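You operate a simulated robot arm through the tools that you are given. There is no shell and no other tool. Be economical: measure what you need, move in short steps, check, and stop when the job is done.

The job below is to be done with a simulated two-armed robot. You get a single attempt, and the scene is never put back.

TASK
Pick up the slim cream cone with one hand, pass it to the other hand and put it on the shelf under the long table. Set down upright: slim cream cone.

The check looks at the end state, three seconds after you hand in, the way a careful person would. Anything else that was tipped, shoved, dropped, spilled or broken makes it a failure.

THE ROBOT
Two 7-joint arms with two-finger parallel grippers on one trunk, on a base that drives. Base frame: it is fixed to the floor where the robot stands at the start and does not move with it; the origin is under the middle of the robot, x ahead of it, y to its left, z up; the surface under the hand at the start is at about z = 0.806. Units: m, rad, N and s.
The left shoulder is at the start at [0.07, 0.163, 1.345], the right one opposite. With the tool pointing down near the work surface each hand reaches from about 0.1 to 0.84 m from the robot's upright axis, wherever it stands, measured 20 degrees to its own side. Places, roughly: shelf under the long table (23x318 cm) [0.48, -0.5, 0.24]; slim cream cone (6x6x12 cm) [0.5, -0.2, 1.4]. Payload 3.43 kg a hand.
Tool frame (each hand has its own): the origin (TCP) lies between the finger pads and is the grasp point; the fingertips stand 0.034 m ahead of it; z points along the fingers, y is the line along which they close. Largest opening 0.128 m; finger width 0.024, thickness 0.012; the body of the gripper, 0.048 by 0.13 m, starts 0.096 m behind the TCP.
Orientation is that of the tool frame in the base frame, as a unit quaternion [w, x, y, z]. With the fingers straight down and closing along the base's y, the tool's x points along the base's -x, its y along +y and its z along -z.

THE INTERFACE
- The arms move only by the tool send_rows. It takes "left_commands", "right_commands" or both (then of equal length, played together; a hand with none holds still); each is a list of rows, each an object of numbers (a shift or turn left out is 0, a gripper value left out holds the last): "x", "y", "z": the shift along the tool's x, y, z in units of 200 mm (1.0 is 200 mm); "wx", "wy", "wz": the turn, a rotation vector about the tool's x, y, z in units of 180 degrees (1.0 is 180 degrees); "hand": the gripper command, from -1 (shut) to 1 (fully open), values between in proportion. In form: [{"x": .., "y": .., "z": .., "wx": .., "wy": .., "wz": .., "hand": ..}, ...]. A call has 1 to 8 rows; each row is the pose to reach, as a shift and turn from the pose commanded when the call began, along the tool's axes at that moment. A call with a number of a shift or a turn outside -1 to 1 is refused whole. Rows are played at 5 a second. More than 0.05 m and 0.15 rad between two rows, or a gripper value outside its range, and nothing of the call is played. Where a pose cannot be reached the arm comes as near as it can. A force on the tool above 40 N (or 10 N above the force at the start of the call, whichever is more), or a blocked arm, ends the call early, and 0.2 s more pass. Each finger travels about 0.153 m/s and halts on what it meets, pressing with about 39 N; the grip force reading is that of the motor and also rises with nothing between the fingers. The clock runs only during rows and for 0.2 s after the last one: add rows that repeat a pose to give the fingers time. The reply holds the time, the measured pose of the TCP, the force on the tool along the base axes, the opening and the grip force, in the units named above and with some noise, with the torque about the TCP (base axes, N m) and any sound that the robot's microphone picked up.
- Cameras (640 x 400 px; columns grow to the right, rows downward): "scene" is now at [0.1345, -0.0414, 1.5967]; the picture's right is [-0.44, -0.90, -0.00], its down [-0.33, 0.16, -0.93] and it looks along [0.84, -0.41, -0.37] (base axes); focal length 214 px, centre (320, 200). "left" rides on the left gripper at [0.076, 0.011, -0.16] in its tool frame; the picture's right is [-0.15, 0.99, 0.00], its down [-0.88, -0.13, -0.46] and it looks along [-0.45, -0.07, 0.89] (tool axes); focal length 234 px, centre (320, 200). "right" rides on the right gripper at [0.076, -0.011, -0.16] in its tool frame; the picture's right is [0.15, 0.99, 0.00], its down [-0.88, 0.13, -0.46] and it looks along [-0.45, 0.07, 0.89] (tool axes); focal length 234 px, centre (320, 200). There is no depth. A picture from a camera that has moved, and an enlarged one, comes with that camera's place and axes in the base frame and with its lens.
- camera(camera): a new picture of that camera. The clock stands still meanwhile.
- raise_lower(by): slides the trunk up (or, below 0, down) by that many m; the arms and the scene camera ride with it, the base frame stays. It gives what a move gives, with no picture.
- drive_base(legs): drives the robot by 1 to 6 legs, each [ahead, left, turn to the left] in m, m and rad, along the robot's own axes; the way and the turn of a leg run together, so that a leg with both is an arc; at most 1.5 m and 3.142 rad a leg. The arms and the cameras ride along, it lands a little off, and it stops where it bumps. It gives what a move gives.
- head_to(pan, tilt): turns the head with the scene camera to pan (to the left, within 1.501 rad either way) and tilt (down, from -0.506 to 1.204), counted from straight ahead of the robot. It gives what a move gives.
- zoom(camera, box): a new picture of the part [left, top, right, bottom] of that camera's present view, enlarged. The clock stands still meanwhile.
- job_done(): hands the job in; it is judged then, once.

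Work in short steps. Places have to be worked out from the pictures, the camera data and where the tool is seen: move nearer, look again, correct. Check each grasp and each placing, and mend what went wrong. You have 120 turns and 88 pictures in all, those below and enlarged ones among them. Open the grippers and draw the arms clear of the work before you hand the job in, unless the task says otherwise; then end with one line.

The tools are called after ">>>" by a JSON object that holds its "api" and its "payload". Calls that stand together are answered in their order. send_rows: Moves the arms, as the interface text tells. Its arguments: {"type":"object","properties":{"left_commands":{"type":"array"},"right_commands":{"type":"array"}},"required":[]} The other tools are called the same way: raise_lower (by) slides the trunk up or down; drive_base (legs) drives the base; head_to (pan, tilt) turns the head that bears the scene camera; camera (camera) takes a picture; zoom (camera, box) takes an enlarged picture of a part of a camera's view; job_done () hands the job in.

At the start:

```text
clock: 0.0
left_tool_pos: [0.4414, -0.0036, 1.6413]
left_ee_rot: [0.0, 0.0, 1.0, 0.0]
left_contact_force: [-0.3, -0.1, -0.3]
left_wrist_torque: [0.01, 0.02, 0.0]
left_grip_width: 0.128
left_finger_force: 0.1
right_tool_pos: [0.3751, -0.5121, 1.0001]
right_ee_rot: [0.0, 0.0, 1.0, 0.0]
right_contact_force: [-0.3, -0.1, 0.0]
right_wrist_torque: [-0.01, -0.01, 0.01]
right_grip_width: 0.1278
right_finger_force: 0.1
trunk travel left (down, up): [-0.825, 0.115]
robot x, y, heading: [-0.0004, 0.0018, 0.003]
head pan, tilt: [-0.454, 0.374]
```

scene: 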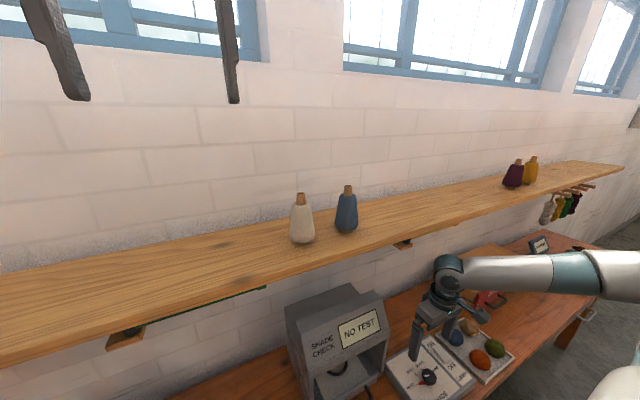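
right: 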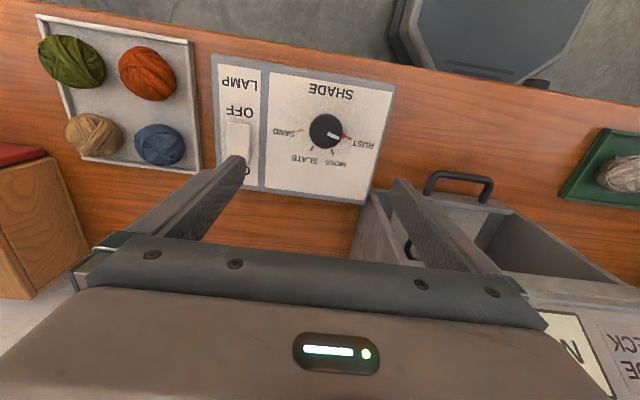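
left: 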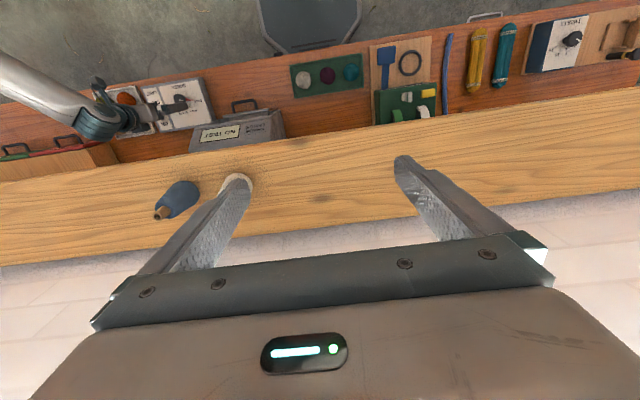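

The cream cone stands on the upper wall shelf next to a blue one, about 11 cm apart by my estimate. I'll enlarge the cones to get their shape and position.

>>> {"api": "zoom", "payload": {"camera": "scene", "box": [260, 170, 390, 260]}}

>>> {"api": "zoom", "payload": {"camera": "left", "box": [120, 130, 320, 255]}}

```text
4.44 times, centred on (325, 215) of scene
camera zoom: at [0.1345, -0.0414, 1.5967], right [-0.44, -0.9, 0.0], down [-0.33, 0.16, -0.93], along [0.84, -0.41, -0.37], focal length 953 px, centre (298, 133)
```

zoom: 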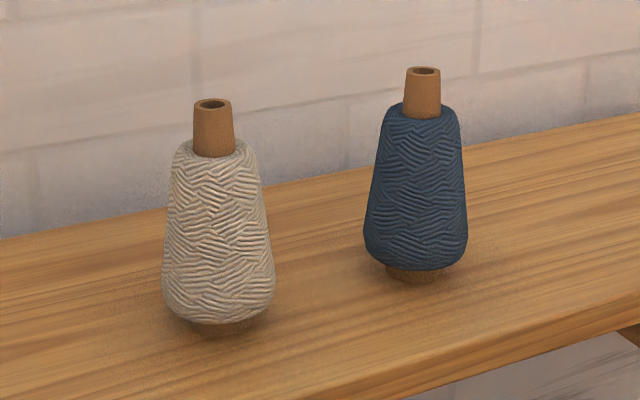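

```text
3.20 times, centred on (220, 192) of left
camera zoom: at [0.3647, 0.0084, 1.8017], right [0.15, 0.99, 0.0], down [0.88, -0.13, 0.46], along [0.45, -0.07, -0.89], focal length 749 px, centre (640, 224)
```

zoom: 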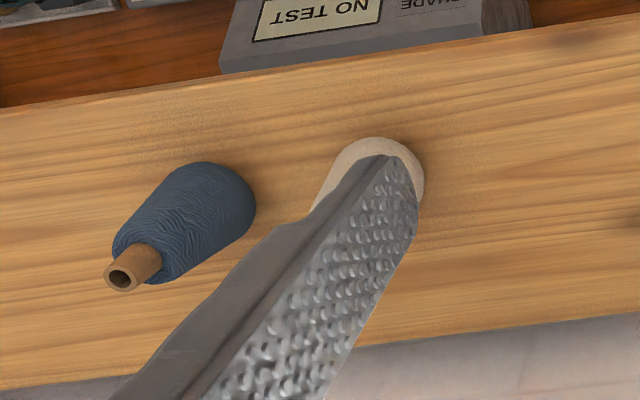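

I place the cream cone at about (0.527, -0.19), with its base at z≈1.326 and its top at 1.446. The blue cone is about 0.118 m further right. I'll bring the left hand above the cream cone, partly closed to about 0.09 m, and check.

>>> {"api": "send_rows", "payload": {"left_commands": [{"x": -0.07, "y": -0.155, "z": 0.06, "hand": 0.42}, {"x": -0.14, "y": -0.31, "z": 0.12}, {"x": -0.21, "y": -0.465, "z": 0.18}, {"x": -0.28, "y": -0.62, "z": 0.24}, {"x": -0.35, "y": -0.775, "z": 0.3}, {"x": -0.43, "y": -0.93, "z": 0.35}, {"x": -0.43, "y": -0.93, "z": 0.35}, {"x": -0.43, "y": -0.93, "z": 0.35}]}}

>>> {"api": "camera", "payload": {"camera": "left"}}

>>> {"api": "camera", "payload": {"camera": "scene"}}

```text
clock: 2.0
left_tool_pos: [0.5472, -0.1246, 1.5944]
left_ee_rot: [-0.002, -0.034, 0.998, -0.045]
left_contact_force: [0.8, -0.2, -0.2]
left_wrist_torque: [-0.01, 0.0, 0.01]
left_grip_width: 0.0907
left_finger_force: 0.0
left hand out of reach, approached as far as the arm can: row 6, 7, 8
right_tool_pos: [0.376, -0.5125, 1.0009]
right_ee_rot: [-0.001, 0.0, 1.0, -0.001]
right_contact_force: [-0.3, 0.6, 0.9]
right_wrist_torque: [-0.02, 0.0, -0.01]
right_grip_width: 0.1282
right_finger_force: 0.0
trunk travel left (down, up): [-0.825, 0.115]
robot x, y, heading: [-0.0019, 0.0005, -0.001]
head pan, tilt: [-0.454, 0.374]
stopped in row 8 (left hand): the arm was blocked; the commanded pose is now the measured one
```

```text
82 pictures are left
camera left: at [0.4699, -0.1034, 1.754], right [0.08, 0.99, -0.09], down [0.89, -0.03, 0.46], along [0.45, -0.11, -0.88], focal length 234 px, centre (320, 200)
```

left: 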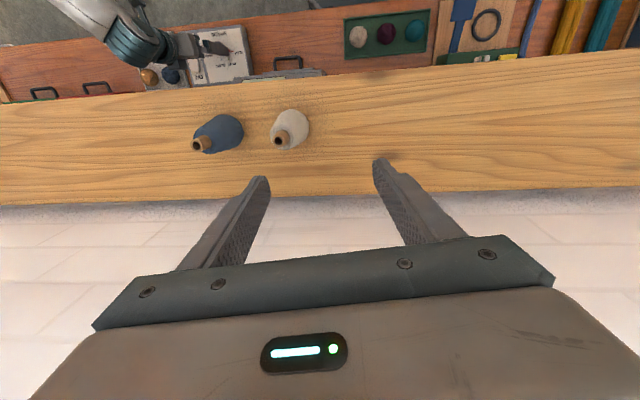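

```text
81 pictures are left
camera scene: at [0.1351, -0.0392, 1.5967], right [-0.44, -0.9, 0.0], down [-0.33, 0.16, -0.93], along [0.84, -0.41, -0.36], focal length 214 px, centre (320, 200)
```

scene: 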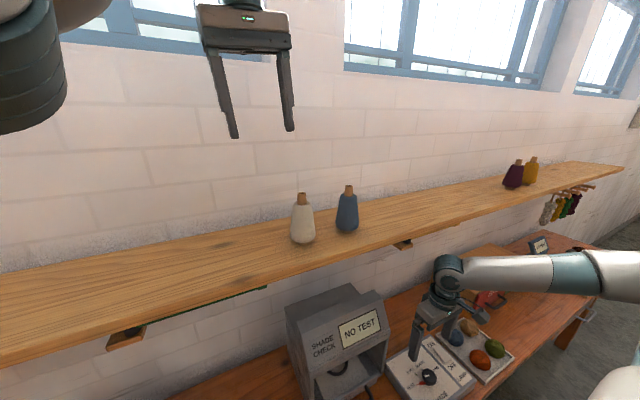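

The left arm runs out of reach there. I'll raise the trunk and slide the base to the right, so the cone sits in the left hand's comfortable area.

>>> {"api": "raise_lower", "payload": {"by": 0.11}}

>>> {"api": "drive_base", "payload": {"legs": [[-0.04, -0.3, 0]]}}

>>> {"api": "head_to", "payload": {"pan": 0.1, "tilt": 0.5}}

>>> {"api": "camera", "payload": {"camera": "left"}}

>>> {"api": "camera", "payload": {"camera": "scene"}}

```text
clock: 3.4
left_tool_pos: [0.5464, -0.1264, 1.7054]
left_ee_rot: [-0.002, -0.034, 0.999, -0.043]
left_contact_force: [0.5, -0.5, 0.1]
left_wrist_torque: [0.01, -0.03, -0.02]
left_grip_width: 0.0909
left_finger_force: 0.0
right_tool_pos: [0.3751, -0.5128, 1.1092]
right_ee_rot: [0.0, 0.0, 1.0, -0.001]
right_contact_force: [-0.2, 0.3, 0.1]
right_wrist_torque: [-0.02, 0.0, -0.02]
right_grip_width: 0.1281
right_finger_force: 0.1
trunk travel left (down, up): [-0.935, 0.005]
robot x, y, heading: [0.0, 0.0011, -0.002]
head pan, tilt: [-0.454, 0.374]
```

```text
clock: 5.5
left_tool_pos: [0.5046, -0.4306, 1.7054]
left_ee_rot: [-0.001, -0.033, 0.998, -0.044]
left_contact_force: [0.0, -0.2, 0.8]
left_wrist_torque: [0.0, 0.01, 0.03]
left_grip_width: 0.0906
left_finger_force: 0.0
right_tool_pos: [0.3337, -0.8182, 1.1106]
right_ee_rot: [0.0, 0.001, 1.0, -0.001]
right_contact_force: [1.0, 0.7, 0.7]
right_wrist_torque: [-0.05, -0.01, -0.02]
right_grip_width: 0.128
right_finger_force: 0.1
trunk travel left (down, up): [-0.935, 0.005]
robot x, y, heading: [-0.0388, -0.3087, -0.002]
head pan, tilt: [-0.454, 0.374]
```

```text
clock: 6.5
left_tool_pos: [0.5044, -0.4352, 1.7059]
left_ee_rot: [0.0, -0.034, 0.998, -0.044]
left_contact_force: [0.3, -0.7, -0.7]
left_wrist_torque: [0.02, 0.0, 0.0]
left_grip_width: 0.0909
left_finger_force: 0.0
right_tool_pos: [0.3334, -0.8218, 1.1094]
right_ee_rot: [-0.001, 0.002, 1.0, 0.001]
right_contact_force: [-0.9, 0.5, -0.7]
right_wrist_torque: [-0.03, 0.02, -0.01]
right_grip_width: 0.128
right_finger_force: 0.1
trunk travel left (down, up): [-0.935, 0.005]
robot x, y, heading: [-0.0422, -0.3048, -0.002]
head pan, tilt: [0.099, 0.499]
```

```text
80 pictures are left
camera left: at [0.4276, -0.4154, 1.8646], right [0.08, 0.99, -0.09], down [0.89, -0.03, 0.46], along [0.46, -0.11, -0.88], focal length 234 px, centre (320, 200)
```

left: 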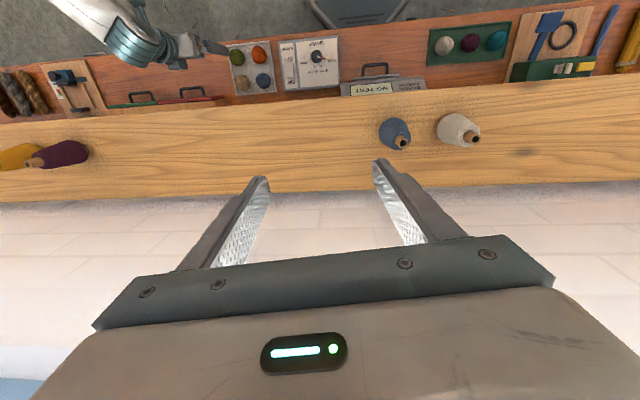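

```text
79 pictures are left
camera scene: at [0.1005, -0.3006, 1.6951], right [0.1, -1.0, 0.0], down [-0.48, -0.04, -0.88], along [0.87, 0.08, -0.48], focal length 214 px, centre (320, 200)
```

scene: 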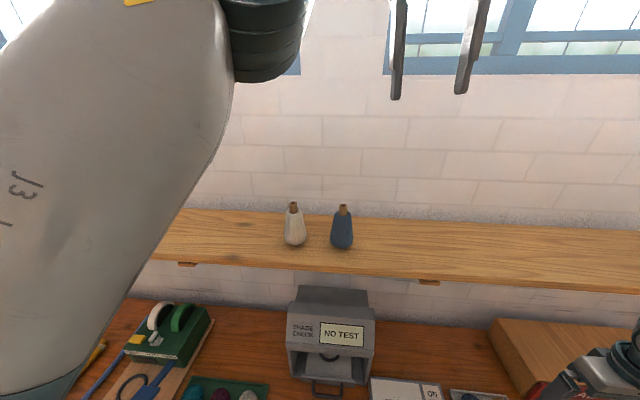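

Both cameras put the cone at about (0.53, -0.195). I'll move the left hand toward it and straighten its orientation as it goes.

>>> {"api": "send_rows", "payload": {"left_commands": [{"x": -0.03, "y": 0.16, "z": 0.05, "wx": -0.005, "wz": 0.004}, {"x": -0.06, "y": 0.32, "z": 0.1, "wx": -0.01, "wz": 0.008}, {"x": -0.09, "y": 0.48, "z": 0.15, "wx": -0.015, "wz": 0.012}, {"x": -0.12, "y": 0.64, "z": 0.2, "wx": -0.02, "wz": 0.016}, {"x": -0.14, "y": 0.8, "z": 0.25, "wx": -0.025, "wz": 0.02}, {"x": -0.17, "y": 0.98, "z": 0.3, "wx": -0.028, "wz": 0.0217}, {"x": -0.17, "y": 0.98, "z": 0.3, "wx": -0.028, "wz": 0.0217}]}}

```text
clock: 8.1
left_tool_pos: [0.5261, -0.2429, 1.6289]
left_ee_rot: [0.0, 0.001, 1.0, 0.001]
left_contact_force: [0.2, -1.1, 0.8]
left_wrist_torque: [0.03, 0.01, 0.01]
left_grip_width: 0.091
left_finger_force: 0.2
right_tool_pos: [0.333, -0.8213, 1.1095]
right_ee_rot: [0.0, 0.002, 1.0, 0.001]
right_contact_force: [0.4, 0.3, 0.6]
right_wrist_torque: [0.05, -0.02, 0.01]
right_grip_width: 0.1276
right_finger_force: 0.1
trunk travel left (down, up): [-0.935, 0.005]
robot x, y, heading: [-0.0434, -0.3086, -0.002]
head pan, tilt: [0.099, 0.499]
```

Orientation is straight now and the pose is reachable. I'll shift over the cone at z≈1.52 and look.

>>> {"api": "send_rows", "payload": {"left_commands": [{"x": -0.01, "y": 0.12, "z": 0.1}, {"x": -0.02, "y": 0.24, "z": 0.25}, {"x": -0.02, "y": 0.24, "z": 0.4}, {"x": -0.02, "y": 0.24, "z": 0.54}, {"x": -0.02, "y": 0.24, "z": 0.54}]}}

>>> {"api": "camera", "payload": {"camera": "left"}}

>>> {"api": "camera", "payload": {"camera": "scene"}}

```text
clock: 9.3
left_tool_pos: [0.529, -0.1936, 1.5202]
left_ee_rot: [0.0, 0.0, 1.0, 0.0]
left_contact_force: [-0.9, 0.2, 0.3]
left_wrist_torque: [-0.03, 0.0, -0.01]
left_grip_width: 0.0907
left_finger_force: 0.1
right_tool_pos: [0.3314, -0.8201, 1.1099]
right_ee_rot: [-0.001, 0.003, 1.0, 0.0]
right_contact_force: [1.3, -0.6, -0.4]
right_wrist_torque: [0.01, 0.0, 0.0]
right_grip_width: 0.1279
right_finger_force: 0.0
trunk travel left (down, up): [-0.935, 0.005]
robot x, y, heading: [-0.0404, -0.3112, -0.005]
head pan, tilt: [0.099, 0.499]
```

```text
78 pictures are left
camera left: at [0.4529, -0.1818, 1.6798], right [0.15, 0.99, 0.0], down [0.88, -0.13, 0.46], along [0.45, -0.07, -0.89], focal length 234 px, centre (320, 200)
```

left: 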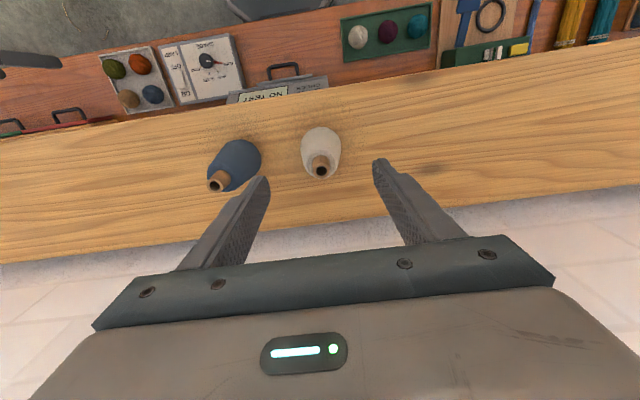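

```text
77 pictures are left
camera scene: at [0.1002, -0.2978, 1.6951], right [0.1, -1.0, 0.0], down [-0.48, -0.05, -0.88], along [0.87, 0.08, -0.48], focal length 214 px, centre (320, 200)
```

scene: 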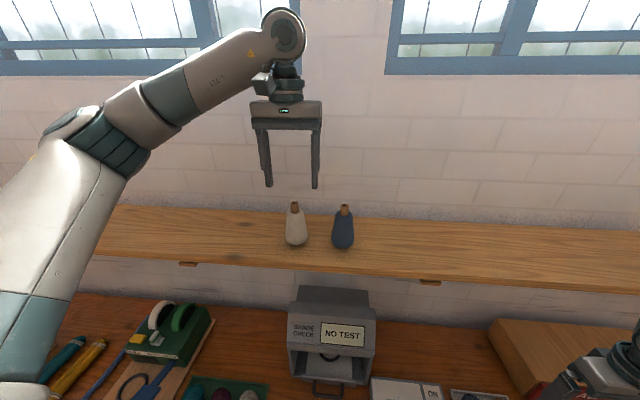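

The cone's axis reads (0.533, -0.194), right under the hand, and the right finger stays about 3 cm clear of the blue cone. I'll descend to TCP z≈1.413.

>>> {"api": "send_rows", "payload": {"left_commands": [{"x": -0.02, "y": 0, "z": 0.12}, {"x": -0.02, "z": 0.24}, {"x": -0.02, "z": 0.36}, {"x": -0.02, "z": 0.46}, {"x": -0.02, "z": 0.535}, {"x": -0.02, "z": 0.535}]}}

>>> {"api": "camera", "payload": {"camera": "left"}}

>>> {"api": "zoom", "payload": {"camera": "scene", "box": [240, 130, 400, 270]}}

```text
clock: 10.7
left_tool_pos: [0.533, -0.1952, 1.4139]
left_ee_rot: [0.0, 0.001, 1.0, 0.001]
left_contact_force: [-0.4, 0.6, 0.7]
left_wrist_torque: [-0.01, -0.03, -0.01]
left_grip_width: 0.0908
left_finger_force: 0.1
right_tool_pos: [0.3335, -0.8212, 1.1102]
right_ee_rot: [0.0, 0.002, 1.0, 0.001]
right_contact_force: [-0.5, 0.2, 0.9]
right_wrist_torque: [-0.04, -0.03, -0.02]
right_grip_width: 0.128
right_finger_force: 0.1
trunk travel left (down, up): [-0.935, 0.005]
robot x, y, heading: [-0.0416, -0.3069, -0.006]
head pan, tilt: [0.099, 0.499]
```

```text
76 pictures are left
camera left: at [0.4557, -0.1835, 1.5736], right [0.15, 0.99, 0.0], down [0.88, -0.13, 0.45], along [0.45, -0.07, -0.89], focal length 234 px, centre (320, 200)
```

left: 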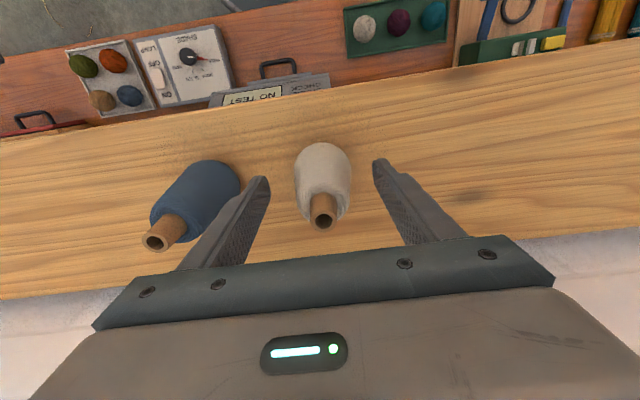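

```text
2.86 times, centred on (320, 200) of scene
camera zoom: at [0.1, -0.2996, 1.6952], right [0.1, -1.0, 0.0], down [-0.48, -0.05, -0.88], along [0.87, 0.08, -0.48], focal length 613 px, centre (320, 200)
```

zoom: 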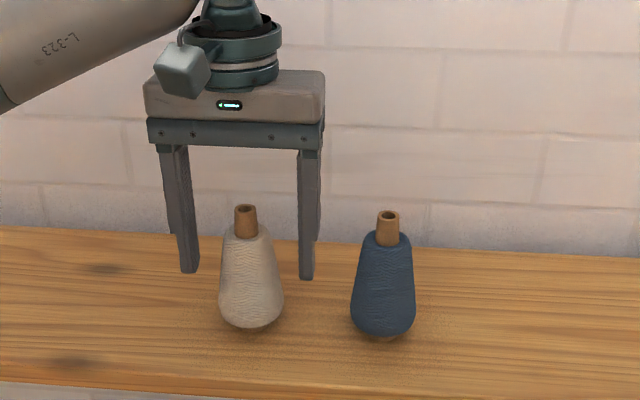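

The fingers straddle the cone symmetrically at the right depth, so I'll close the left hand.

>>> {"api": "send_rows", "payload": {"left_commands": [{"hand": 0.0}, {"hand": -0.4}, {"hand": -1}, {"hand": -1}, {"hand": -1}]}}

>>> {"api": "zoom", "payload": {"camera": "scene", "box": [240, 130, 400, 270]}}

```text
clock: 11.9
left_tool_pos: [0.532, -0.1946, 1.4133]
left_ee_rot: [0.0, 0.0, 1.0, 0.001]
left_contact_force: [0.6, -1.0, -1.0]
left_wrist_torque: [-0.01, -0.02, 0.0]
left_grip_width: 0.0482
left_finger_force: 39.2
right_tool_pos: [0.3326, -0.821, 1.1098]
right_ee_rot: [0.0, 0.002, 1.0, 0.0]
right_contact_force: [-0.9, -0.6, 0.0]
right_wrist_torque: [-0.01, -0.04, 0.01]
right_grip_width: 0.1281
right_finger_force: 0.0
trunk travel left (down, up): [-0.935, 0.005]
robot x, y, heading: [-0.0398, -0.3022, -0.0]
head pan, tilt: [0.099, 0.499]
```

```text
2.86 times, centred on (320, 200) of scene
camera zoom: at [0.1007, -0.2994, 1.6951], right [0.1, -1.0, 0.0], down [-0.48, -0.05, -0.88], along [0.87, 0.08, -0.48], focal length 613 px, centre (320, 200)
```

zoom: 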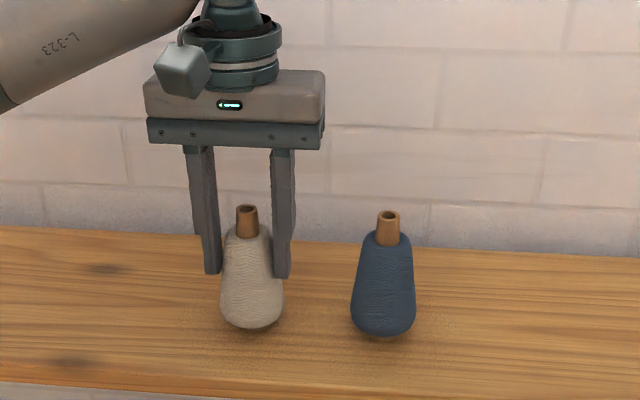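

The grip holds at 0.048 m. I'll lift slowly, straight up by 0.12 m, and check for slip.

>>> {"api": "send_rows", "payload": {"left_commands": [{"z": -0.05}, {"z": -0.12}, {"z": -0.24}, {"z": -0.36}, {"z": -0.48}, {"z": -0.6}, {"z": -0.6}]}}

>>> {"api": "camera", "payload": {"camera": "scene"}}

```text
clock: 13.5
left_tool_pos: [0.5328, -0.1956, 1.5337]
left_ee_rot: [-0.001, 0.002, 1.0, 0.001]
left_contact_force: [-0.1, 0.6, -0.6]
left_wrist_torque: [0.02, 0.0, -0.01]
left_grip_width: 0.0487
left_finger_force: 38.5
right_tool_pos: [0.3335, -0.8207, 1.1098]
right_ee_rot: [-0.001, 0.002, 1.0, 0.0]
right_contact_force: [-0.5, 0.5, -0.2]
right_wrist_torque: [0.05, -0.02, -0.02]
right_grip_width: 0.1279
right_finger_force: 0.1
trunk travel left (down, up): [-0.935, 0.005]
robot x, y, heading: [-0.0441, -0.3052, -0.001]
head pan, tilt: [0.099, 0.499]
```

```text
73 pictures are left
camera scene: at [0.1009, -0.2992, 1.6951], right [0.1, -1.0, 0.0], down [-0.48, -0.05, -0.88], along [0.87, 0.08, -0.48], focal length 214 px, centre (320, 200)
```

scene: 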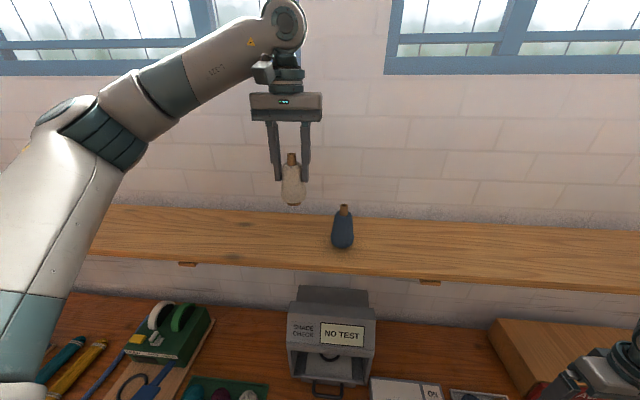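

The cone lifted cleanly and didn't slip; its base is now about 0.0875 m below the left TCP. I'll back the robot away from the table so both arms have free space for the handover.

>>> {"api": "drive_base", "payload": {"legs": [[-0.45, 0, 0]]}}

>>> {"api": "camera", "payload": {"camera": "scene"}}

```text
clock: 16.2
left_tool_pos: [0.0848, -0.1956, 1.5326]
left_ee_rot: [-0.002, 0.003, 1.0, 0.001]
left_contact_force: [-0.5, 0.1, -1.6]
left_wrist_torque: [-0.02, 0.06, 0.01]
left_grip_width: 0.0483
left_finger_force: 38.8
right_tool_pos: [-0.1193, -0.8201, 1.1088]
right_ee_rot: [-0.001, 0.004, 1.0, 0.0]
right_contact_force: [0.5, 0.1, -0.3]
right_wrist_torque: [-0.05, 0.05, 0.01]
right_grip_width: 0.1281
right_finger_force: 0.0
trunk travel left (down, up): [-0.935, 0.005]
robot x, y, heading: [-0.4922, -0.3013, -0.007]
head pan, tilt: [0.099, 0.499]
```

```text
72 pictures are left
camera scene: at [-0.3477, -0.2974, 1.6948], right [0.09, -1.0, 0.0], down [-0.48, -0.04, -0.88], along [0.87, 0.08, -0.48], focal length 214 px, centre (320, 200)
```

scene: 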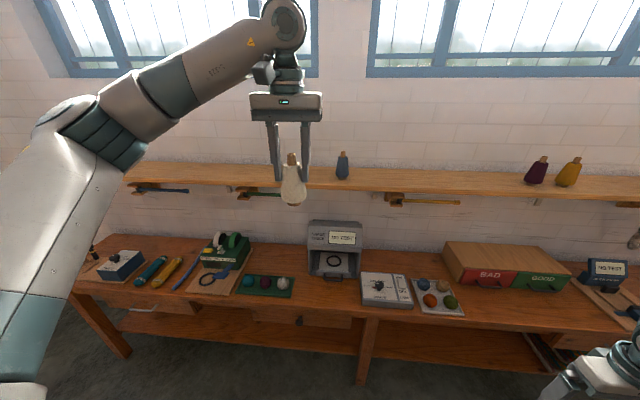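

There's plenty of room here. The middle table leg is near y≈-0.5, so I'll place the cone well to one side of it later. Now I'll lower the left hand to the handover zone while the right hand pitches toward horizontal.

>>> {"api": "send_rows", "payload": {"left_commands": [{"x": 0.06, "y": -0.06, "z": 0.14}, {"x": 0.12, "y": -0.12, "z": 0.28}, {"x": 0.18, "y": -0.18, "z": 0.42}, {"x": 0.24, "y": -0.24, "z": 0.56}, {"x": 0.3, "y": -0.3, "z": 0.7}, {"x": 0.36, "y": -0.36, "z": 0.84}, {"x": 0.4, "y": -0.4, "z": 0.97}, {"x": 0.4, "y": -0.4, "z": 0.97}], "right_commands": [{"x": -0.07, "wy": -0.044}, {"x": -0.14, "wy": -0.088}, {"x": -0.21, "wy": -0.132}, {"x": -0.28, "wy": -0.176}, {"x": -0.35, "wy": -0.22}, {"x": -0.42, "wy": -0.264}, {"x": -0.5, "wy": -0.308}, {"x": -0.5, "wy": -0.308}]}}

>>> {"api": "camera", "payload": {"camera": "scene"}}

```text
clock: 18.0
left_tool_pos: [0.0022, -0.2765, 1.3403]
left_ee_rot: [-0.001, 0.004, 1.0, 0.0]
left_contact_force: [-0.3, 1.4, -0.9]
left_wrist_torque: [0.01, -0.03, 0.0]
left_grip_width: 0.0483
left_finger_force: 39.0
right_tool_pos: [-0.0202, -0.8207, 1.1107]
right_ee_rot: [0.465, 0.003, 0.885, -0.002]
right_contact_force: [0.0, 0.1, -0.4]
right_wrist_torque: [-0.03, 0.02, -0.03]
right_grip_width: 0.1279
right_finger_force: 0.0
trunk travel left (down, up): [-0.935, 0.005]
robot x, y, heading: [-0.4921, -0.3055, -0.002]
head pan, tilt: [0.099, 0.499]
```

```text
71 pictures are left
camera scene: at [-0.3501, -0.297, 1.6951], right [0.09, -1.0, 0.0], down [-0.48, -0.04, -0.88], along [0.87, 0.08, -0.48], focal length 214 px, centre (320, 200)
```

scene: 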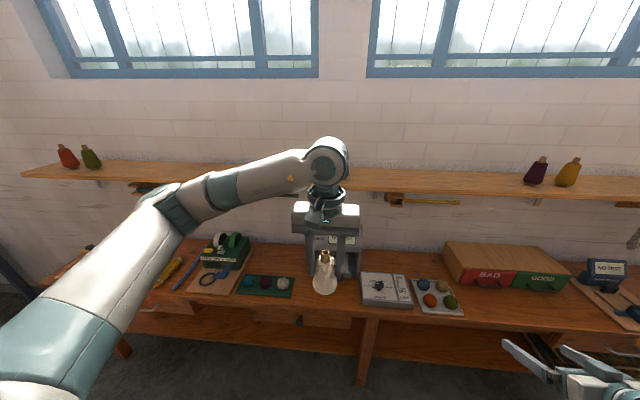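

Both hands are in free space. I'll move the left hand a bit forward and lower for elbow room, and start bringing the right hand in at about 18° down pitch.

>>> {"api": "send_rows", "payload": {"left_commands": [{"x": -0.1, "z": 0.05}, {"x": -0.2, "z": 0.1}, {"x": -0.3, "z": 0.15}, {"x": -0.4, "z": 0.2}, {"x": -0.5, "z": 0.25}, {"x": -0.6, "z": 0.3}, {"x": -0.6, "z": 0.3}], "right_commands": [{"x": -0.08, "y": 0.17, "z": -0.05, "wy": -0.015}, {"x": -0.15, "y": 0.34, "z": -0.1, "wy": -0.03}, {"x": -0.23, "y": 0.51, "z": -0.15, "wy": -0.045}, {"x": -0.3, "y": 0.68, "z": -0.2, "wy": -0.06}, {"x": -0.38, "y": 0.85, "z": -0.26, "wy": -0.075}, {"x": -0.45, "y": 1.0, "z": -0.31, "wy": -0.092}, {"x": -0.45, "y": 1.0, "z": -0.31, "wy": -0.092}]}}

```text
clock: 19.6
left_tool_pos: [0.1208, -0.2767, 1.2801]
left_ee_rot: [-0.001, 0.003, 1.0, 0.001]
left_contact_force: [0.4, -0.5, -1.5]
left_wrist_torque: [-0.01, -0.03, -0.02]
left_grip_width: 0.0485
left_finger_force: 39.0
right_tool_pos: [0.0198, -0.6376, 1.1792]
right_ee_rot: [0.588, 0.003, 0.809, -0.001]
right_contact_force: [-0.6, -0.2, 0.4]
right_wrist_torque: [0.01, -0.01, -0.02]
right_grip_width: 0.128
right_finger_force: 0.1
right hand out of reach, approached as far as the arm can: row 4, 5, 6, 7
trunk travel left (down, up): [-0.935, 0.005]
robot x, y, heading: [-0.4904, -0.3024, -0.005]
head pan, tilt: [0.099, 0.499]
```

The right hand is too folded at this height. I'll lower the handover point to about z≈1.1 and turn the right hand slightly inward while it comes across.

>>> {"api": "send_rows", "payload": {"left_commands": [{"x": -0.03, "z": 0.13}, {"x": -0.06, "z": 0.26}, {"x": -0.09, "z": 0.39}, {"x": -0.12, "z": 0.52}, {"x": -0.15, "z": 0.65}, {"x": -0.18, "z": 0.78}, {"x": -0.2, "z": 0.9}, {"x": -0.2, "z": 0.9}], "right_commands": [{"x": 0.09, "y": 0.13, "z": 0.015, "wx": -0.019, "wz": -0.006}, {"x": 0.18, "y": 0.26, "z": 0.03, "wx": -0.038, "wz": -0.012}, {"x": 0.27, "y": 0.39, "z": 0.045, "wx": -0.057, "wz": -0.018}, {"x": 0.36, "y": 0.52, "z": 0.06, "wx": -0.076, "wz": -0.024}, {"x": 0.45, "y": 0.65, "z": 0.075, "wx": -0.095, "wz": -0.03}, {"x": 0.54, "y": 0.78, "z": 0.09, "wx": -0.114, "wz": -0.036}, {"x": 0.65, "y": 0.92, "z": 0.1, "wx": -0.132, "wz": -0.043}, {"x": 0.65, "y": 0.92, "z": 0.1, "wx": -0.132, "wz": -0.043}]}}

>>> {"api": "camera", "payload": {"camera": "scene"}}

```text
clock: 21.4
left_tool_pos: [0.1614, -0.2754, 1.0992]
left_ee_rot: [-0.001, 0.004, 1.0, 0.0]
left_contact_force: [-0.1, 0.5, -0.8]
left_wrist_torque: [0.01, 0.02, -0.02]
left_grip_width: 0.0482
left_finger_force: 38.9
right_tool_pos: [0.0009, -0.4533, 1.0495]
right_ee_rot: [0.574, -0.172, 0.79, 0.126]
right_contact_force: [-1.1, -0.4, 0.4]
right_wrist_torque: [0.0, 0.0, 0.0]
right_grip_width: 0.1277
right_finger_force: 0.0
trunk travel left (down, up): [-0.935, 0.005]
robot x, y, heading: [-0.4895, -0.3085, -0.007]
head pan, tilt: [0.099, 0.499]
```

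```text
70 pictures are left
camera scene: at [-0.3503, -0.2978, 1.6951], right [0.09, -1.0, 0.0], down [-0.48, -0.04, -0.88], along [0.87, 0.08, -0.48], focal length 214 px, centre (320, 200)
```

scene: 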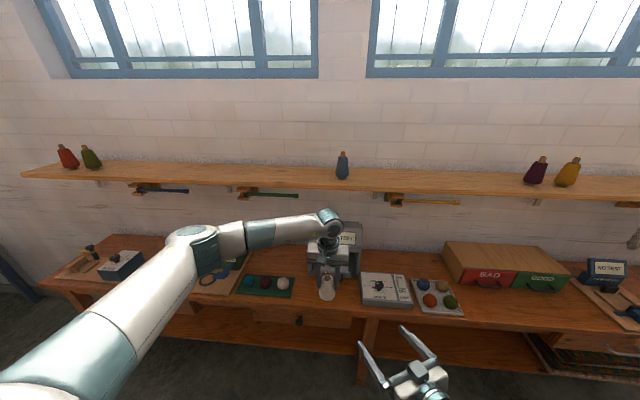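

The right hand is at a 24.6° inward yaw and 18° down. I put the cone axis at (0.161, -0.275) with its base at z≈1.012. I'll go to a pre-grasp point 0.13 m short of the cone, at z≈1.039.

>>> {"api": "send_rows", "payload": {"right_commands": [{"x": -0.022, "y": 0.12, "z": 0.11}, {"x": -0.044, "y": 0.24, "z": 0.22}, {"x": -0.066, "y": 0.36, "z": 0.33}, {"x": -0.088, "y": 0.476, "z": 0.443}, {"x": -0.088, "y": 0.476, "z": 0.443}]}}

>>> {"api": "head_to", "payload": {"pan": 0.0, "tilt": 0.85}}

>>> {"api": "camera", "payload": {"camera": "right"}}

>>> {"api": "camera", "payload": {"camera": "scene"}}

```text
clock: 22.6
left_tool_pos: [0.1606, -0.2759, 1.0999]
left_ee_rot: [-0.002, 0.003, 1.0, 0.001]
left_contact_force: [0.5, 0.0, -1.6]
left_wrist_torque: [0.02, -0.01, -0.01]
left_grip_width: 0.0486
left_finger_force: 38.6
right_tool_pos: [0.0432, -0.33, 1.0384]
right_ee_rot: [0.574, -0.172, 0.791, 0.125]
right_contact_force: [0.7, -0.6, -0.4]
right_wrist_torque: [0.03, 0.02, 0.02]
right_grip_width: 0.1277
right_finger_force: 0.1
trunk travel left (down, up): [-0.935, 0.005]
robot x, y, heading: [-0.4943, -0.301, -0.008]
head pan, tilt: [0.099, 0.499]
```

```text
clock: 23.4
left_tool_pos: [0.1609, -0.2753, 1.0991]
left_ee_rot: [-0.001, 0.003, 1.0, 0.001]
left_contact_force: [-0.4, 0.4, -1.3]
left_wrist_torque: [-0.02, 0.02, 0.02]
left_grip_width: 0.0484
left_finger_force: 38.4
right_tool_pos: [0.0431, -0.3322, 1.0379]
right_ee_rot: [0.574, -0.173, 0.791, 0.126]
right_contact_force: [-0.3, 0.4, -0.3]
right_wrist_torque: [0.02, 0.03, 0.04]
right_grip_width: 0.1279
right_finger_force: 0.1
trunk travel left (down, up): [-0.935, 0.005]
robot x, y, heading: [-0.4895, -0.3078, -0.012]
head pan, tilt: [0.0, 0.85]
```

```text
69 pictures are left
camera right: at [-0.112, -0.4134, 1.0159], right [-0.45, 0.88, -0.14], down [-0.2, 0.05, 0.98], along [0.87, 0.47, 0.15], focal length 234 px, centre (320, 200)
```

right: 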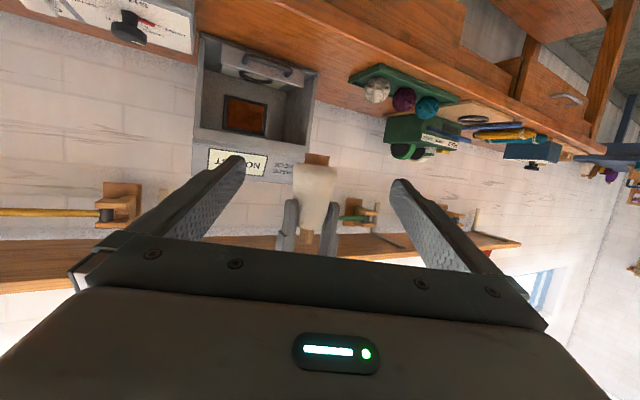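

```text
68 pictures are left
camera scene: at [-0.3625, -0.3062, 1.6652], right [-0.01, -1.0, 0.0], down [-0.75, 0.01, -0.66], along [0.66, -0.01, -0.75], focal length 214 px, centre (320, 200)
```

scene: 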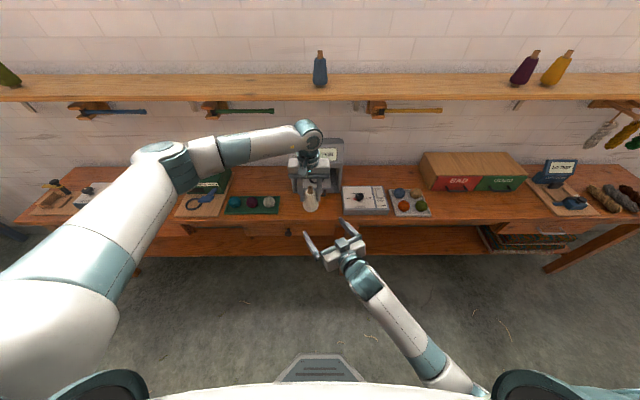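

In the right camera the cone sits centred between the open fingers, below the left fingertips. I'll advance horizontally onto it.

>>> {"api": "send_rows", "payload": {"right_commands": [{"x": -0.034, "z": 0.103}, {"x": -0.068, "z": 0.207}, {"x": -0.103, "z": 0.31}, {"x": -0.137, "y": 0.003, "z": 0.413}, {"x": -0.171, "y": 0.005, "z": 0.517}, {"x": -0.205, "y": 0.007, "z": 0.62}, {"x": -0.205, "y": 0.007, "z": 0.62}]}}

>>> {"api": "camera", "payload": {"camera": "right"}}

>>> {"api": "zoom", "payload": {"camera": "scene", "box": [260, 140, 400, 260]}}

>>> {"api": "camera", "payload": {"camera": "left"}}

```text
clock: 25.0
left_tool_pos: [0.1608, -0.2749, 1.099]
left_ee_rot: [-0.001, 0.003, 1.0, 0.001]
left_contact_force: [-0.6, -0.7, -0.6]
left_wrist_torque: [0.0, -0.02, 0.0]
left_grip_width: 0.0481
left_finger_force: 38.7
right_tool_pos: [0.1627, -0.2752, 1.0424]
right_ee_rot: [0.574, -0.173, 0.79, 0.126]
right_contact_force: [-0.1, -0.6, 0.4]
right_wrist_torque: [0.02, 0.02, 0.0]
right_grip_width: 0.128
right_finger_force: 0.0
trunk travel left (down, up): [-0.935, 0.005]
robot x, y, heading: [-0.4897, -0.304, -0.007]
head pan, tilt: [0.0, 0.85]
```

```text
67 pictures are left
camera right: at [0.0066, -0.3589, 1.0187], right [-0.45, 0.88, -0.14], down [-0.2, 0.05, 0.98], along [0.87, 0.47, 0.15], focal length 234 px, centre (320, 200)
```

right: 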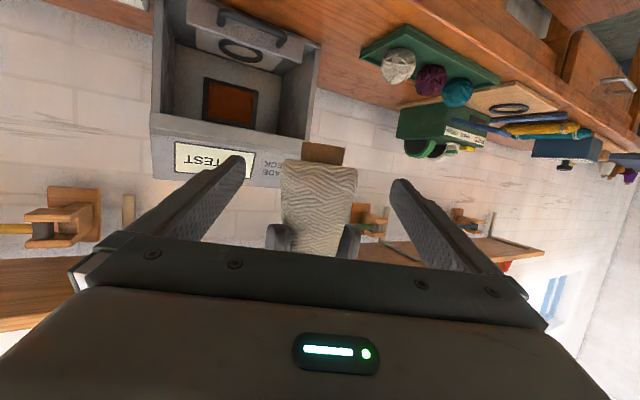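

```text
3.33 times, centred on (330, 200) of scene
camera zoom: at [-0.3629, -0.3065, 1.6651], right [-0.01, -1.0, 0.0], down [-0.75, 0.01, -0.66], along [0.66, -0.01, -0.75], focal length 715 px, centre (287, 200)
```

zoom: 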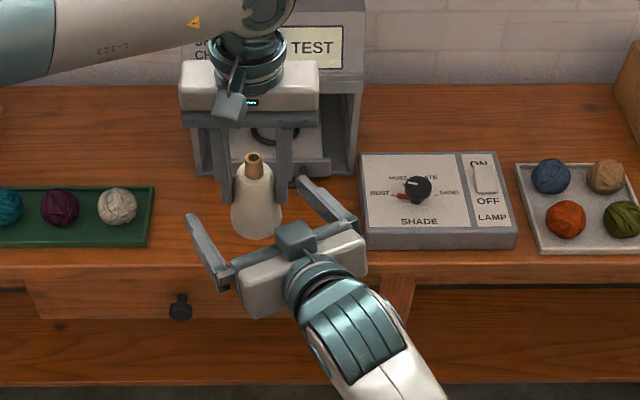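

```text
65 pictures are left
camera left: at [0.0848, -0.2636, 1.2597], right [0.15, 0.99, 0.0], down [0.88, -0.14, 0.45], along [0.45, -0.07, -0.89], focal length 234 px, centre (320, 200)
```

left: 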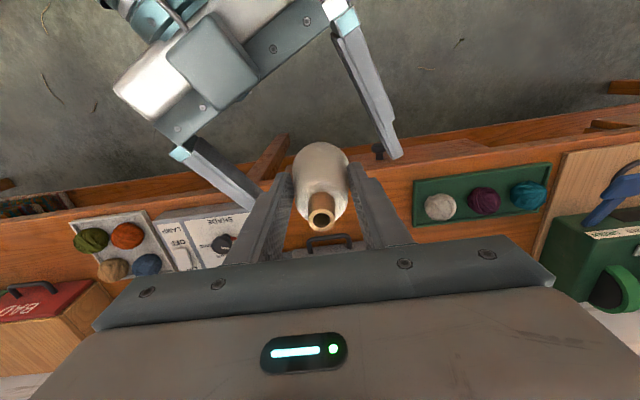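

The right fingers straddle the cone's lower half, about 1 cm below the left fingertips. I'll drop them 3 mm and close the right hand while the left keeps holding.

>>> {"api": "send_rows", "payload": {"right_commands": [{"x": 0.015, "hand": 0.5}, {"x": 0.015, "hand": 0.1}, {"x": 0.015, "hand": -0.3}, {"x": 0.015, "hand": -1}, {"x": 0.015, "hand": -1}, {"x": 0.015, "hand": -1}]}}

>>> {"api": "camera", "payload": {"camera": "right"}}

>>> {"api": "camera", "payload": {"camera": "left"}}

```text
clock: 26.4
left_tool_pos: [0.162, -0.2735, 1.0986]
left_ee_rot: [-0.002, 0.003, 1.0, 0.001]
left_contact_force: [-8.6, 9.3, 1.5]
left_wrist_torque: [0.4, 0.46, 0.1]
left_grip_width: 0.0484
left_finger_force: 39.3
right_tool_pos: [0.1616, -0.2779, 1.0372]
right_ee_rot: [0.574, -0.172, 0.791, 0.125]
right_contact_force: [8.3, -8.2, -2.4]
right_wrist_torque: [0.14, 0.07, -0.12]
right_grip_width: 0.0573
right_finger_force: 39.2
trunk travel left (down, up): [-0.935, 0.005]
robot x, y, heading: [-0.4948, -0.3099, -0.011]
head pan, tilt: [0.0, 0.85]
```

```text
64 pictures are left
camera right: at [0.0063, -0.3598, 1.0153], right [-0.45, 0.88, -0.14], down [-0.2, 0.05, 0.98], along [0.87, 0.47, 0.15], focal length 234 px, centre (320, 200)
```

right: 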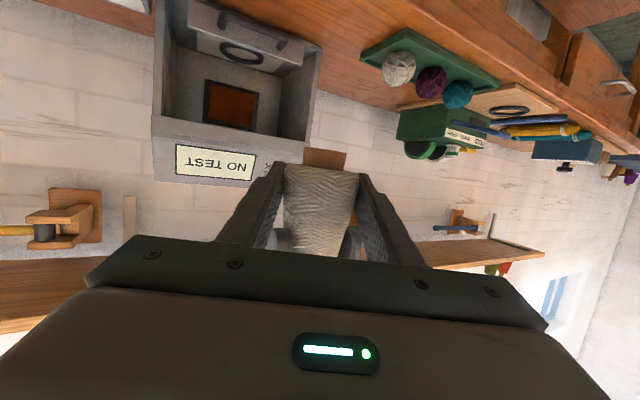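

```text
63 pictures are left
camera left: at [0.0851, -0.2631, 1.2595], right [0.15, 0.99, 0.0], down [0.88, -0.14, 0.45], along [0.45, -0.07, -0.89], focal length 234 px, centre (320, 200)
```

left: 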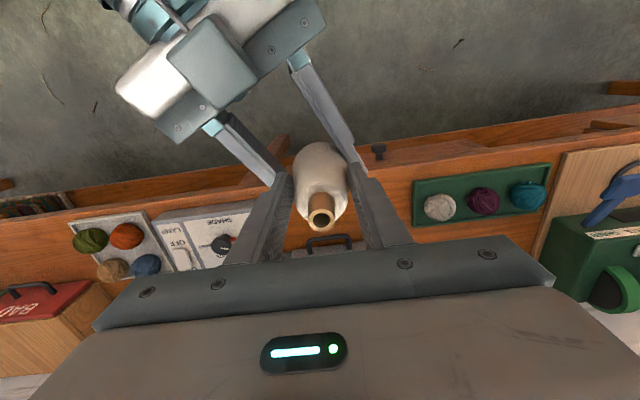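

The right hand holds the cone firmly at 0.057 m with only a small lateral preload. I'll open the left hand and draw it straight up off the cone.

>>> {"api": "send_rows", "payload": {"left_commands": [{"hand": -0.1}, {"hand": 0.3}, {"hand": 0.5}, {"z": -0.12, "hand": 0.5}, {"z": -0.3}, {"z": -0.5}, {"z": -0.7}, {"z": -0.9}]}}

>>> {"api": "camera", "payload": {"camera": "left"}}

>>> {"api": "camera", "payload": {"camera": "right"}}

>>> {"api": "camera", "payload": {"camera": "scene"}}

```text
clock: 28.2
left_tool_pos: [0.1618, -0.2753, 1.2786]
left_ee_rot: [0.0, 0.004, 1.0, 0.001]
left_contact_force: [-0.2, 0.8, 0.6]
left_wrist_torque: [0.01, -0.03, -0.02]
left_grip_width: 0.0958
left_finger_force: 0.0
right_tool_pos: [0.1617, -0.2766, 1.0385]
right_ee_rot: [0.574, -0.173, 0.79, 0.126]
right_contact_force: [-0.5, 0.4, 0.3]
right_wrist_torque: [-0.03, 0.0, -0.05]
right_grip_width: 0.0572
right_finger_force: 38.8
trunk travel left (down, up): [-0.935, 0.005]
robot x, y, heading: [-0.4934, -0.3051, -0.011]
head pan, tilt: [0.0, 0.85]
```

```text
62 pictures are left
camera left: at [0.0857, -0.2642, 1.438], right [0.15, 0.99, 0.0], down [0.88, -0.14, 0.45], along [0.45, -0.07, -0.89], focal length 234 px, centre (320, 200)
```

left: 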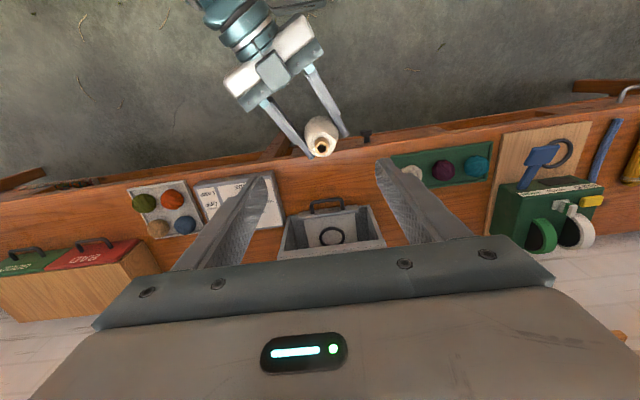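

```text
61 pictures are left
camera right: at [0.0054, -0.3593, 1.0157], right [-0.45, 0.88, -0.14], down [-0.2, 0.05, 0.98], along [0.87, 0.47, 0.15], focal length 234 px, centre (320, 200)
```

right: 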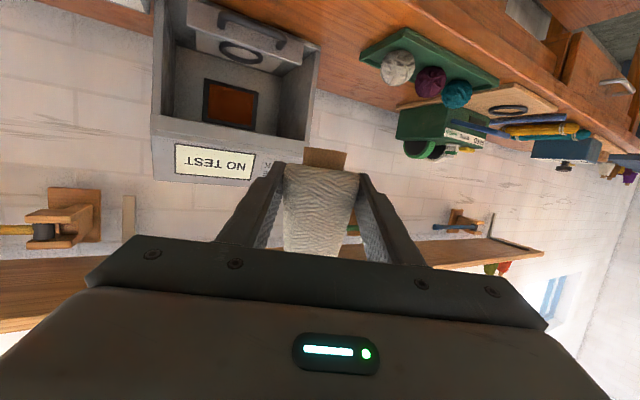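

```text
60 pictures are left
camera scene: at [-0.3636, -0.3065, 1.6651], right [-0.01, -1.0, 0.0], down [-0.75, 0.01, -0.66], along [0.66, -0.01, -0.75], focal length 214 px, centre (320, 200)
```

scene: 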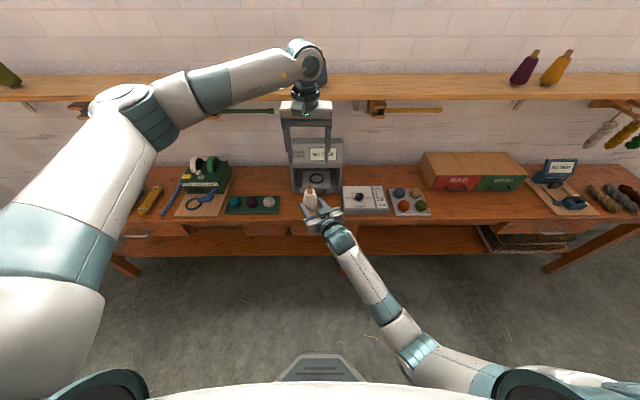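

The handover is complete: the right hand alone holds the cone, with its base about 0.027 m below the TCP. Next I'll tuck the left hand back and out, and swing the right hand to the right while squaring it to straight ahead with the cone still upright.

>>> {"api": "send_rows", "payload": {"left_commands": [{"x": 0.11, "y": 0.12}, {"x": 0.23, "y": 0.24}, {"x": 0.35, "y": 0.36}, {"x": 0.47, "y": 0.48}, {"x": 0.6, "y": 0.6}, {"x": 0.7, "y": 0.75}, {"x": 0.8, "y": 0.9}, {"x": 0.8, "y": 0.9}], "right_commands": [{"x": 0.018, "y": -0.13, "z": -0.057, "wx": 0.0186, "wz": 0.006}, {"x": 0.037, "y": -0.26, "z": -0.113, "wx": 0.0371, "wz": 0.012}, {"x": 0.055, "y": -0.39, "z": -0.17, "wx": 0.0557, "wz": 0.018}, {"x": 0.073, "y": -0.52, "z": -0.226, "wx": 0.0743, "wz": 0.024}, {"x": 0.091, "y": -0.65, "z": -0.283, "wx": 0.0929, "wz": 0.03}, {"x": 0.11, "y": -0.78, "z": -0.34, "wx": 0.1114, "wz": 0.036}, {"x": 0.128, "y": -0.91, "z": -0.396, "wx": 0.13, "wz": 0.042}, {"x": 0.128, "y": -0.91, "z": -0.396, "wx": 0.13, "wz": 0.042}]}}

>>> {"api": "camera", "payload": {"camera": "scene"}}

```text
clock: 30.0
left_tool_pos: [0.0015, -0.095, 1.2796]
left_ee_rot: [-0.001, 0.003, 1.0, 0.001]
left_contact_force: [-0.1, -1.0, 0.5]
left_wrist_torque: [0.03, -0.02, 0.01]
left_grip_width: 0.0959
left_finger_force: 0.0
right_tool_pos: [0.1616, -0.4764, 1.0393]
right_ee_rot: [0.587, 0.0, 0.809, 0.0]
right_contact_force: [-0.8, 0.6, -1.5]
right_wrist_torque: [0.0, 0.01, 0.0]
right_grip_width: 0.0573
right_finger_force: 38.8
trunk travel left (down, up): [-0.935, 0.005]
robot x, y, heading: [-0.4949, -0.3042, -0.013]
head pan, tilt: [0.0, 0.85]
```

```text
59 pictures are left
camera scene: at [-0.3621, -0.3071, 1.6651], right [-0.01, -1.0, 0.0], down [-0.75, 0.01, -0.66], along [0.66, 0.0, -0.75], focal length 214 px, centre (320, 200)
```

scene: 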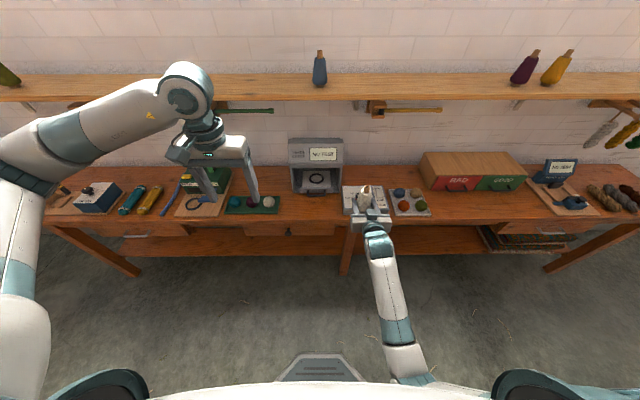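

Next I'll pull the left hand in further. Then I'll drive a little back and to the right, to a bay clear of the middle leg, and lower the trunk.

>>> {"api": "send_rows", "payload": {"left_commands": [{"x": 0.13, "y": 0.08}, {"x": 0.26, "y": 0.16}, {"x": 0.39, "y": 0.24}, {"x": 0.52, "y": 0.32}, {"x": 0.65, "y": 0.4}, {"x": 0.75, "y": 0.45}, {"x": 0.75, "y": 0.45}]}}

>>> {"api": "drive_base", "payload": {"legs": [[-0.1, -0.35, 0.01]]}}

>>> {"api": "raise_lower", "payload": {"by": -0.5}}

>>> {"api": "head_to", "payload": {"pan": -0.3, "tilt": 0.6}}

>>> {"api": "camera", "payload": {"camera": "scene"}}

```text
clock: 31.6
left_tool_pos: [-0.1234, 0.0032, 1.2864]
left_ee_rot: [-0.003, 0.004, 1.0, 0.0]
left_contact_force: [0.4, 0.3, 0.3]
left_wrist_torque: [-0.01, -0.02, -0.01]
left_grip_width: 0.096
left_finger_force: 0.0
left hand out of reach, approached as far as the arm can: row 5, 6, 7
right_tool_pos: [0.1616, -0.4763, 1.0398]
right_ee_rot: [0.588, 0.0, 0.809, 0.0]
right_contact_force: [0.0, 0.9, -1.6]
right_wrist_torque: [0.0, 0.01, -0.02]
right_grip_width: 0.0568
right_finger_force: 39.1
trunk travel left (down, up): [-0.935, 0.005]
robot x, y, heading: [-0.4895, -0.3027, -0.008]
head pan, tilt: [0.0, 0.85]
```

```text
clock: 33.3
left_tool_pos: [-0.1531, -0.1887, 1.288]
left_ee_rot: [0.001, 0.019, 1.0, 0.003]
left_contact_force: [0.1, -1.3, -0.5]
left_wrist_torque: [0.03, -0.02, 0.0]
left_grip_width: 0.0958
left_finger_force: 0.1
right_tool_pos: [0.1174, -0.6754, 1.0402]
right_ee_rot: [0.588, 0.015, 0.808, -0.009]
right_contact_force: [0.0, 0.7, -0.9]
right_wrist_torque: [0.01, 0.01, 0.05]
right_grip_width: 0.0573
right_finger_force: 39.1
trunk travel left (down, up): [-0.935, 0.005]
robot x, y, heading: [-0.5239, -0.4834, -0.041]
head pan, tilt: [0.0, 0.85]
stopped in leg 1: the robot was blocked; the commanded pose is now the measured one
```

```text
refused: -0.5 is not a number from -0.4 to 0.4
```

```text
clock: 34.1
left_tool_pos: [-0.1478, -0.1876, 1.2852]
left_ee_rot: [-0.002, 0.021, 1.0, 0.001]
left_contact_force: [-0.3, -0.5, -0.1]
left_wrist_torque: [0.0, 0.0, 0.04]
left_grip_width: 0.0956
left_finger_force: 0.0
right_tool_pos: [0.1205, -0.6756, 1.0372]
right_ee_rot: [0.587, 0.014, 0.809, -0.01]
right_contact_force: [-0.2, 1.1, -0.8]
right_wrist_torque: [0.03, 0.01, 0.03]
right_grip_width: 0.0572
right_finger_force: 39.2
trunk travel left (down, up): [-0.935, 0.005]
robot x, y, heading: [-0.5298, -0.4808, -0.044]
head pan, tilt: [-0.3, 0.6]
```

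```text
58 pictures are left
camera scene: at [-0.391, -0.5158, 1.6856], right [-0.34, -0.94, 0.0], down [-0.53, 0.19, -0.82], along [0.78, -0.28, -0.57], focal length 214 px, centre (320, 200)
```

scene: 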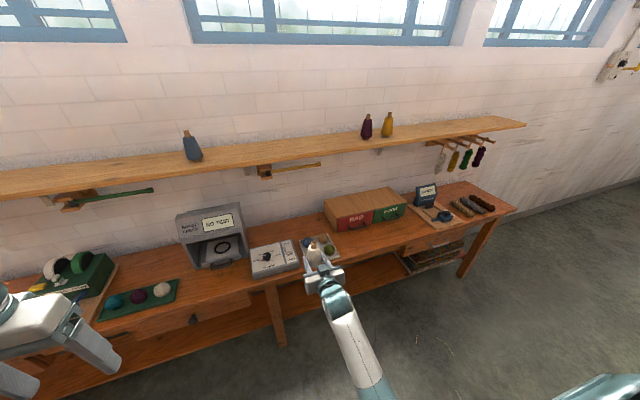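

The base was blocked by something behind or beside it. I'll look around to see what it touched.

>>> {"api": "head_to", "payload": {"pan": -1.5, "tilt": 0.7}}

>>> {"api": "camera", "payload": {"camera": "scene"}}

>>> {"api": "head_to", "payload": {"pan": -1.5, "tilt": 1.2}}

>>> {"api": "camera", "payload": {"camera": "scene"}}

```text
clock: 35.5
left_tool_pos: [-0.1496, -0.1873, 1.2856]
left_ee_rot: [-0.002, 0.02, 1.0, 0.001]
left_contact_force: [0.1, -0.2, -0.1]
left_wrist_torque: [-0.01, -0.01, 0.02]
left_grip_width: 0.0957
left_finger_force: 0.0
right_tool_pos: [0.1184, -0.6745, 1.0404]
right_ee_rot: [0.588, 0.013, 0.809, -0.009]
right_contact_force: [0.2, -0.3, -1.8]
right_wrist_torque: [-0.02, 0.05, -0.06]
right_grip_width: 0.0571
right_finger_force: 38.9
trunk travel left (down, up): [-0.935, 0.005]
robot x, y, heading: [-0.5269, -0.4806, -0.04]
head pan, tilt: [-1.499, 0.7]
```

```text
57 pictures are left
camera scene: at [-0.4746, -0.5696, 1.6774], right [-1.0, -0.03, 0.0], down [-0.02, 0.64, -0.77], along [0.02, -0.76, -0.64], focal length 214 px, centre (320, 200)
```

scene: 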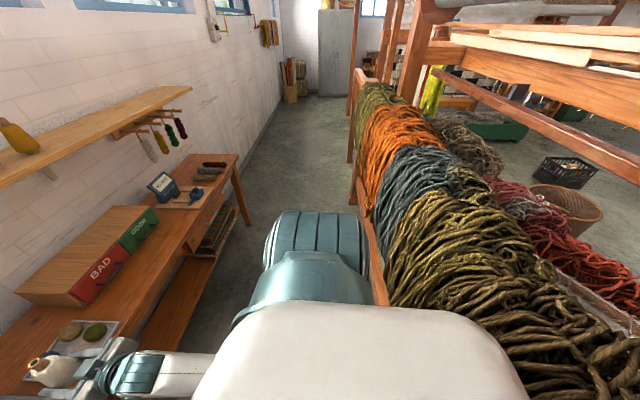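

```text
clock: 36.4
left_tool_pos: [-0.1495, -0.1869, 1.2855]
left_ee_rot: [-0.001, 0.02, 1.0, 0.001]
left_contact_force: [0.5, -0.7, -0.1]
left_wrist_torque: [0.0, 0.01, 0.02]
left_grip_width: 0.096
left_finger_force: 0.1
right_tool_pos: [0.1184, -0.6751, 1.0399]
right_ee_rot: [0.588, 0.014, 0.809, -0.009]
right_contact_force: [0.4, 0.1, -1.7]
right_wrist_torque: [0.0, 0.03, 0.0]
right_grip_width: 0.0568
right_finger_force: 39.1
trunk travel left (down, up): [-0.935, 0.005]
robot x, y, heading: [-0.5301, -0.4844, -0.048]
head pan, tilt: [-1.499, 1.201]
```

```text
56 pictures are left
camera scene: at [-0.4751, -0.5409, 1.6414], right [-1.0, -0.03, 0.0], down [-0.03, 0.93, -0.36], along [0.01, -0.36, -0.93], focal length 214 px, centre (320, 200)
```

scene: 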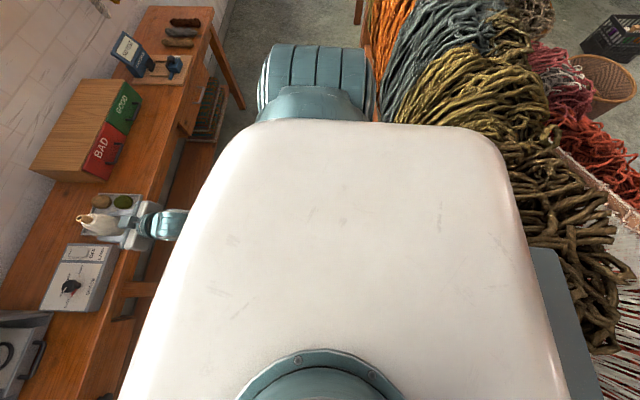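

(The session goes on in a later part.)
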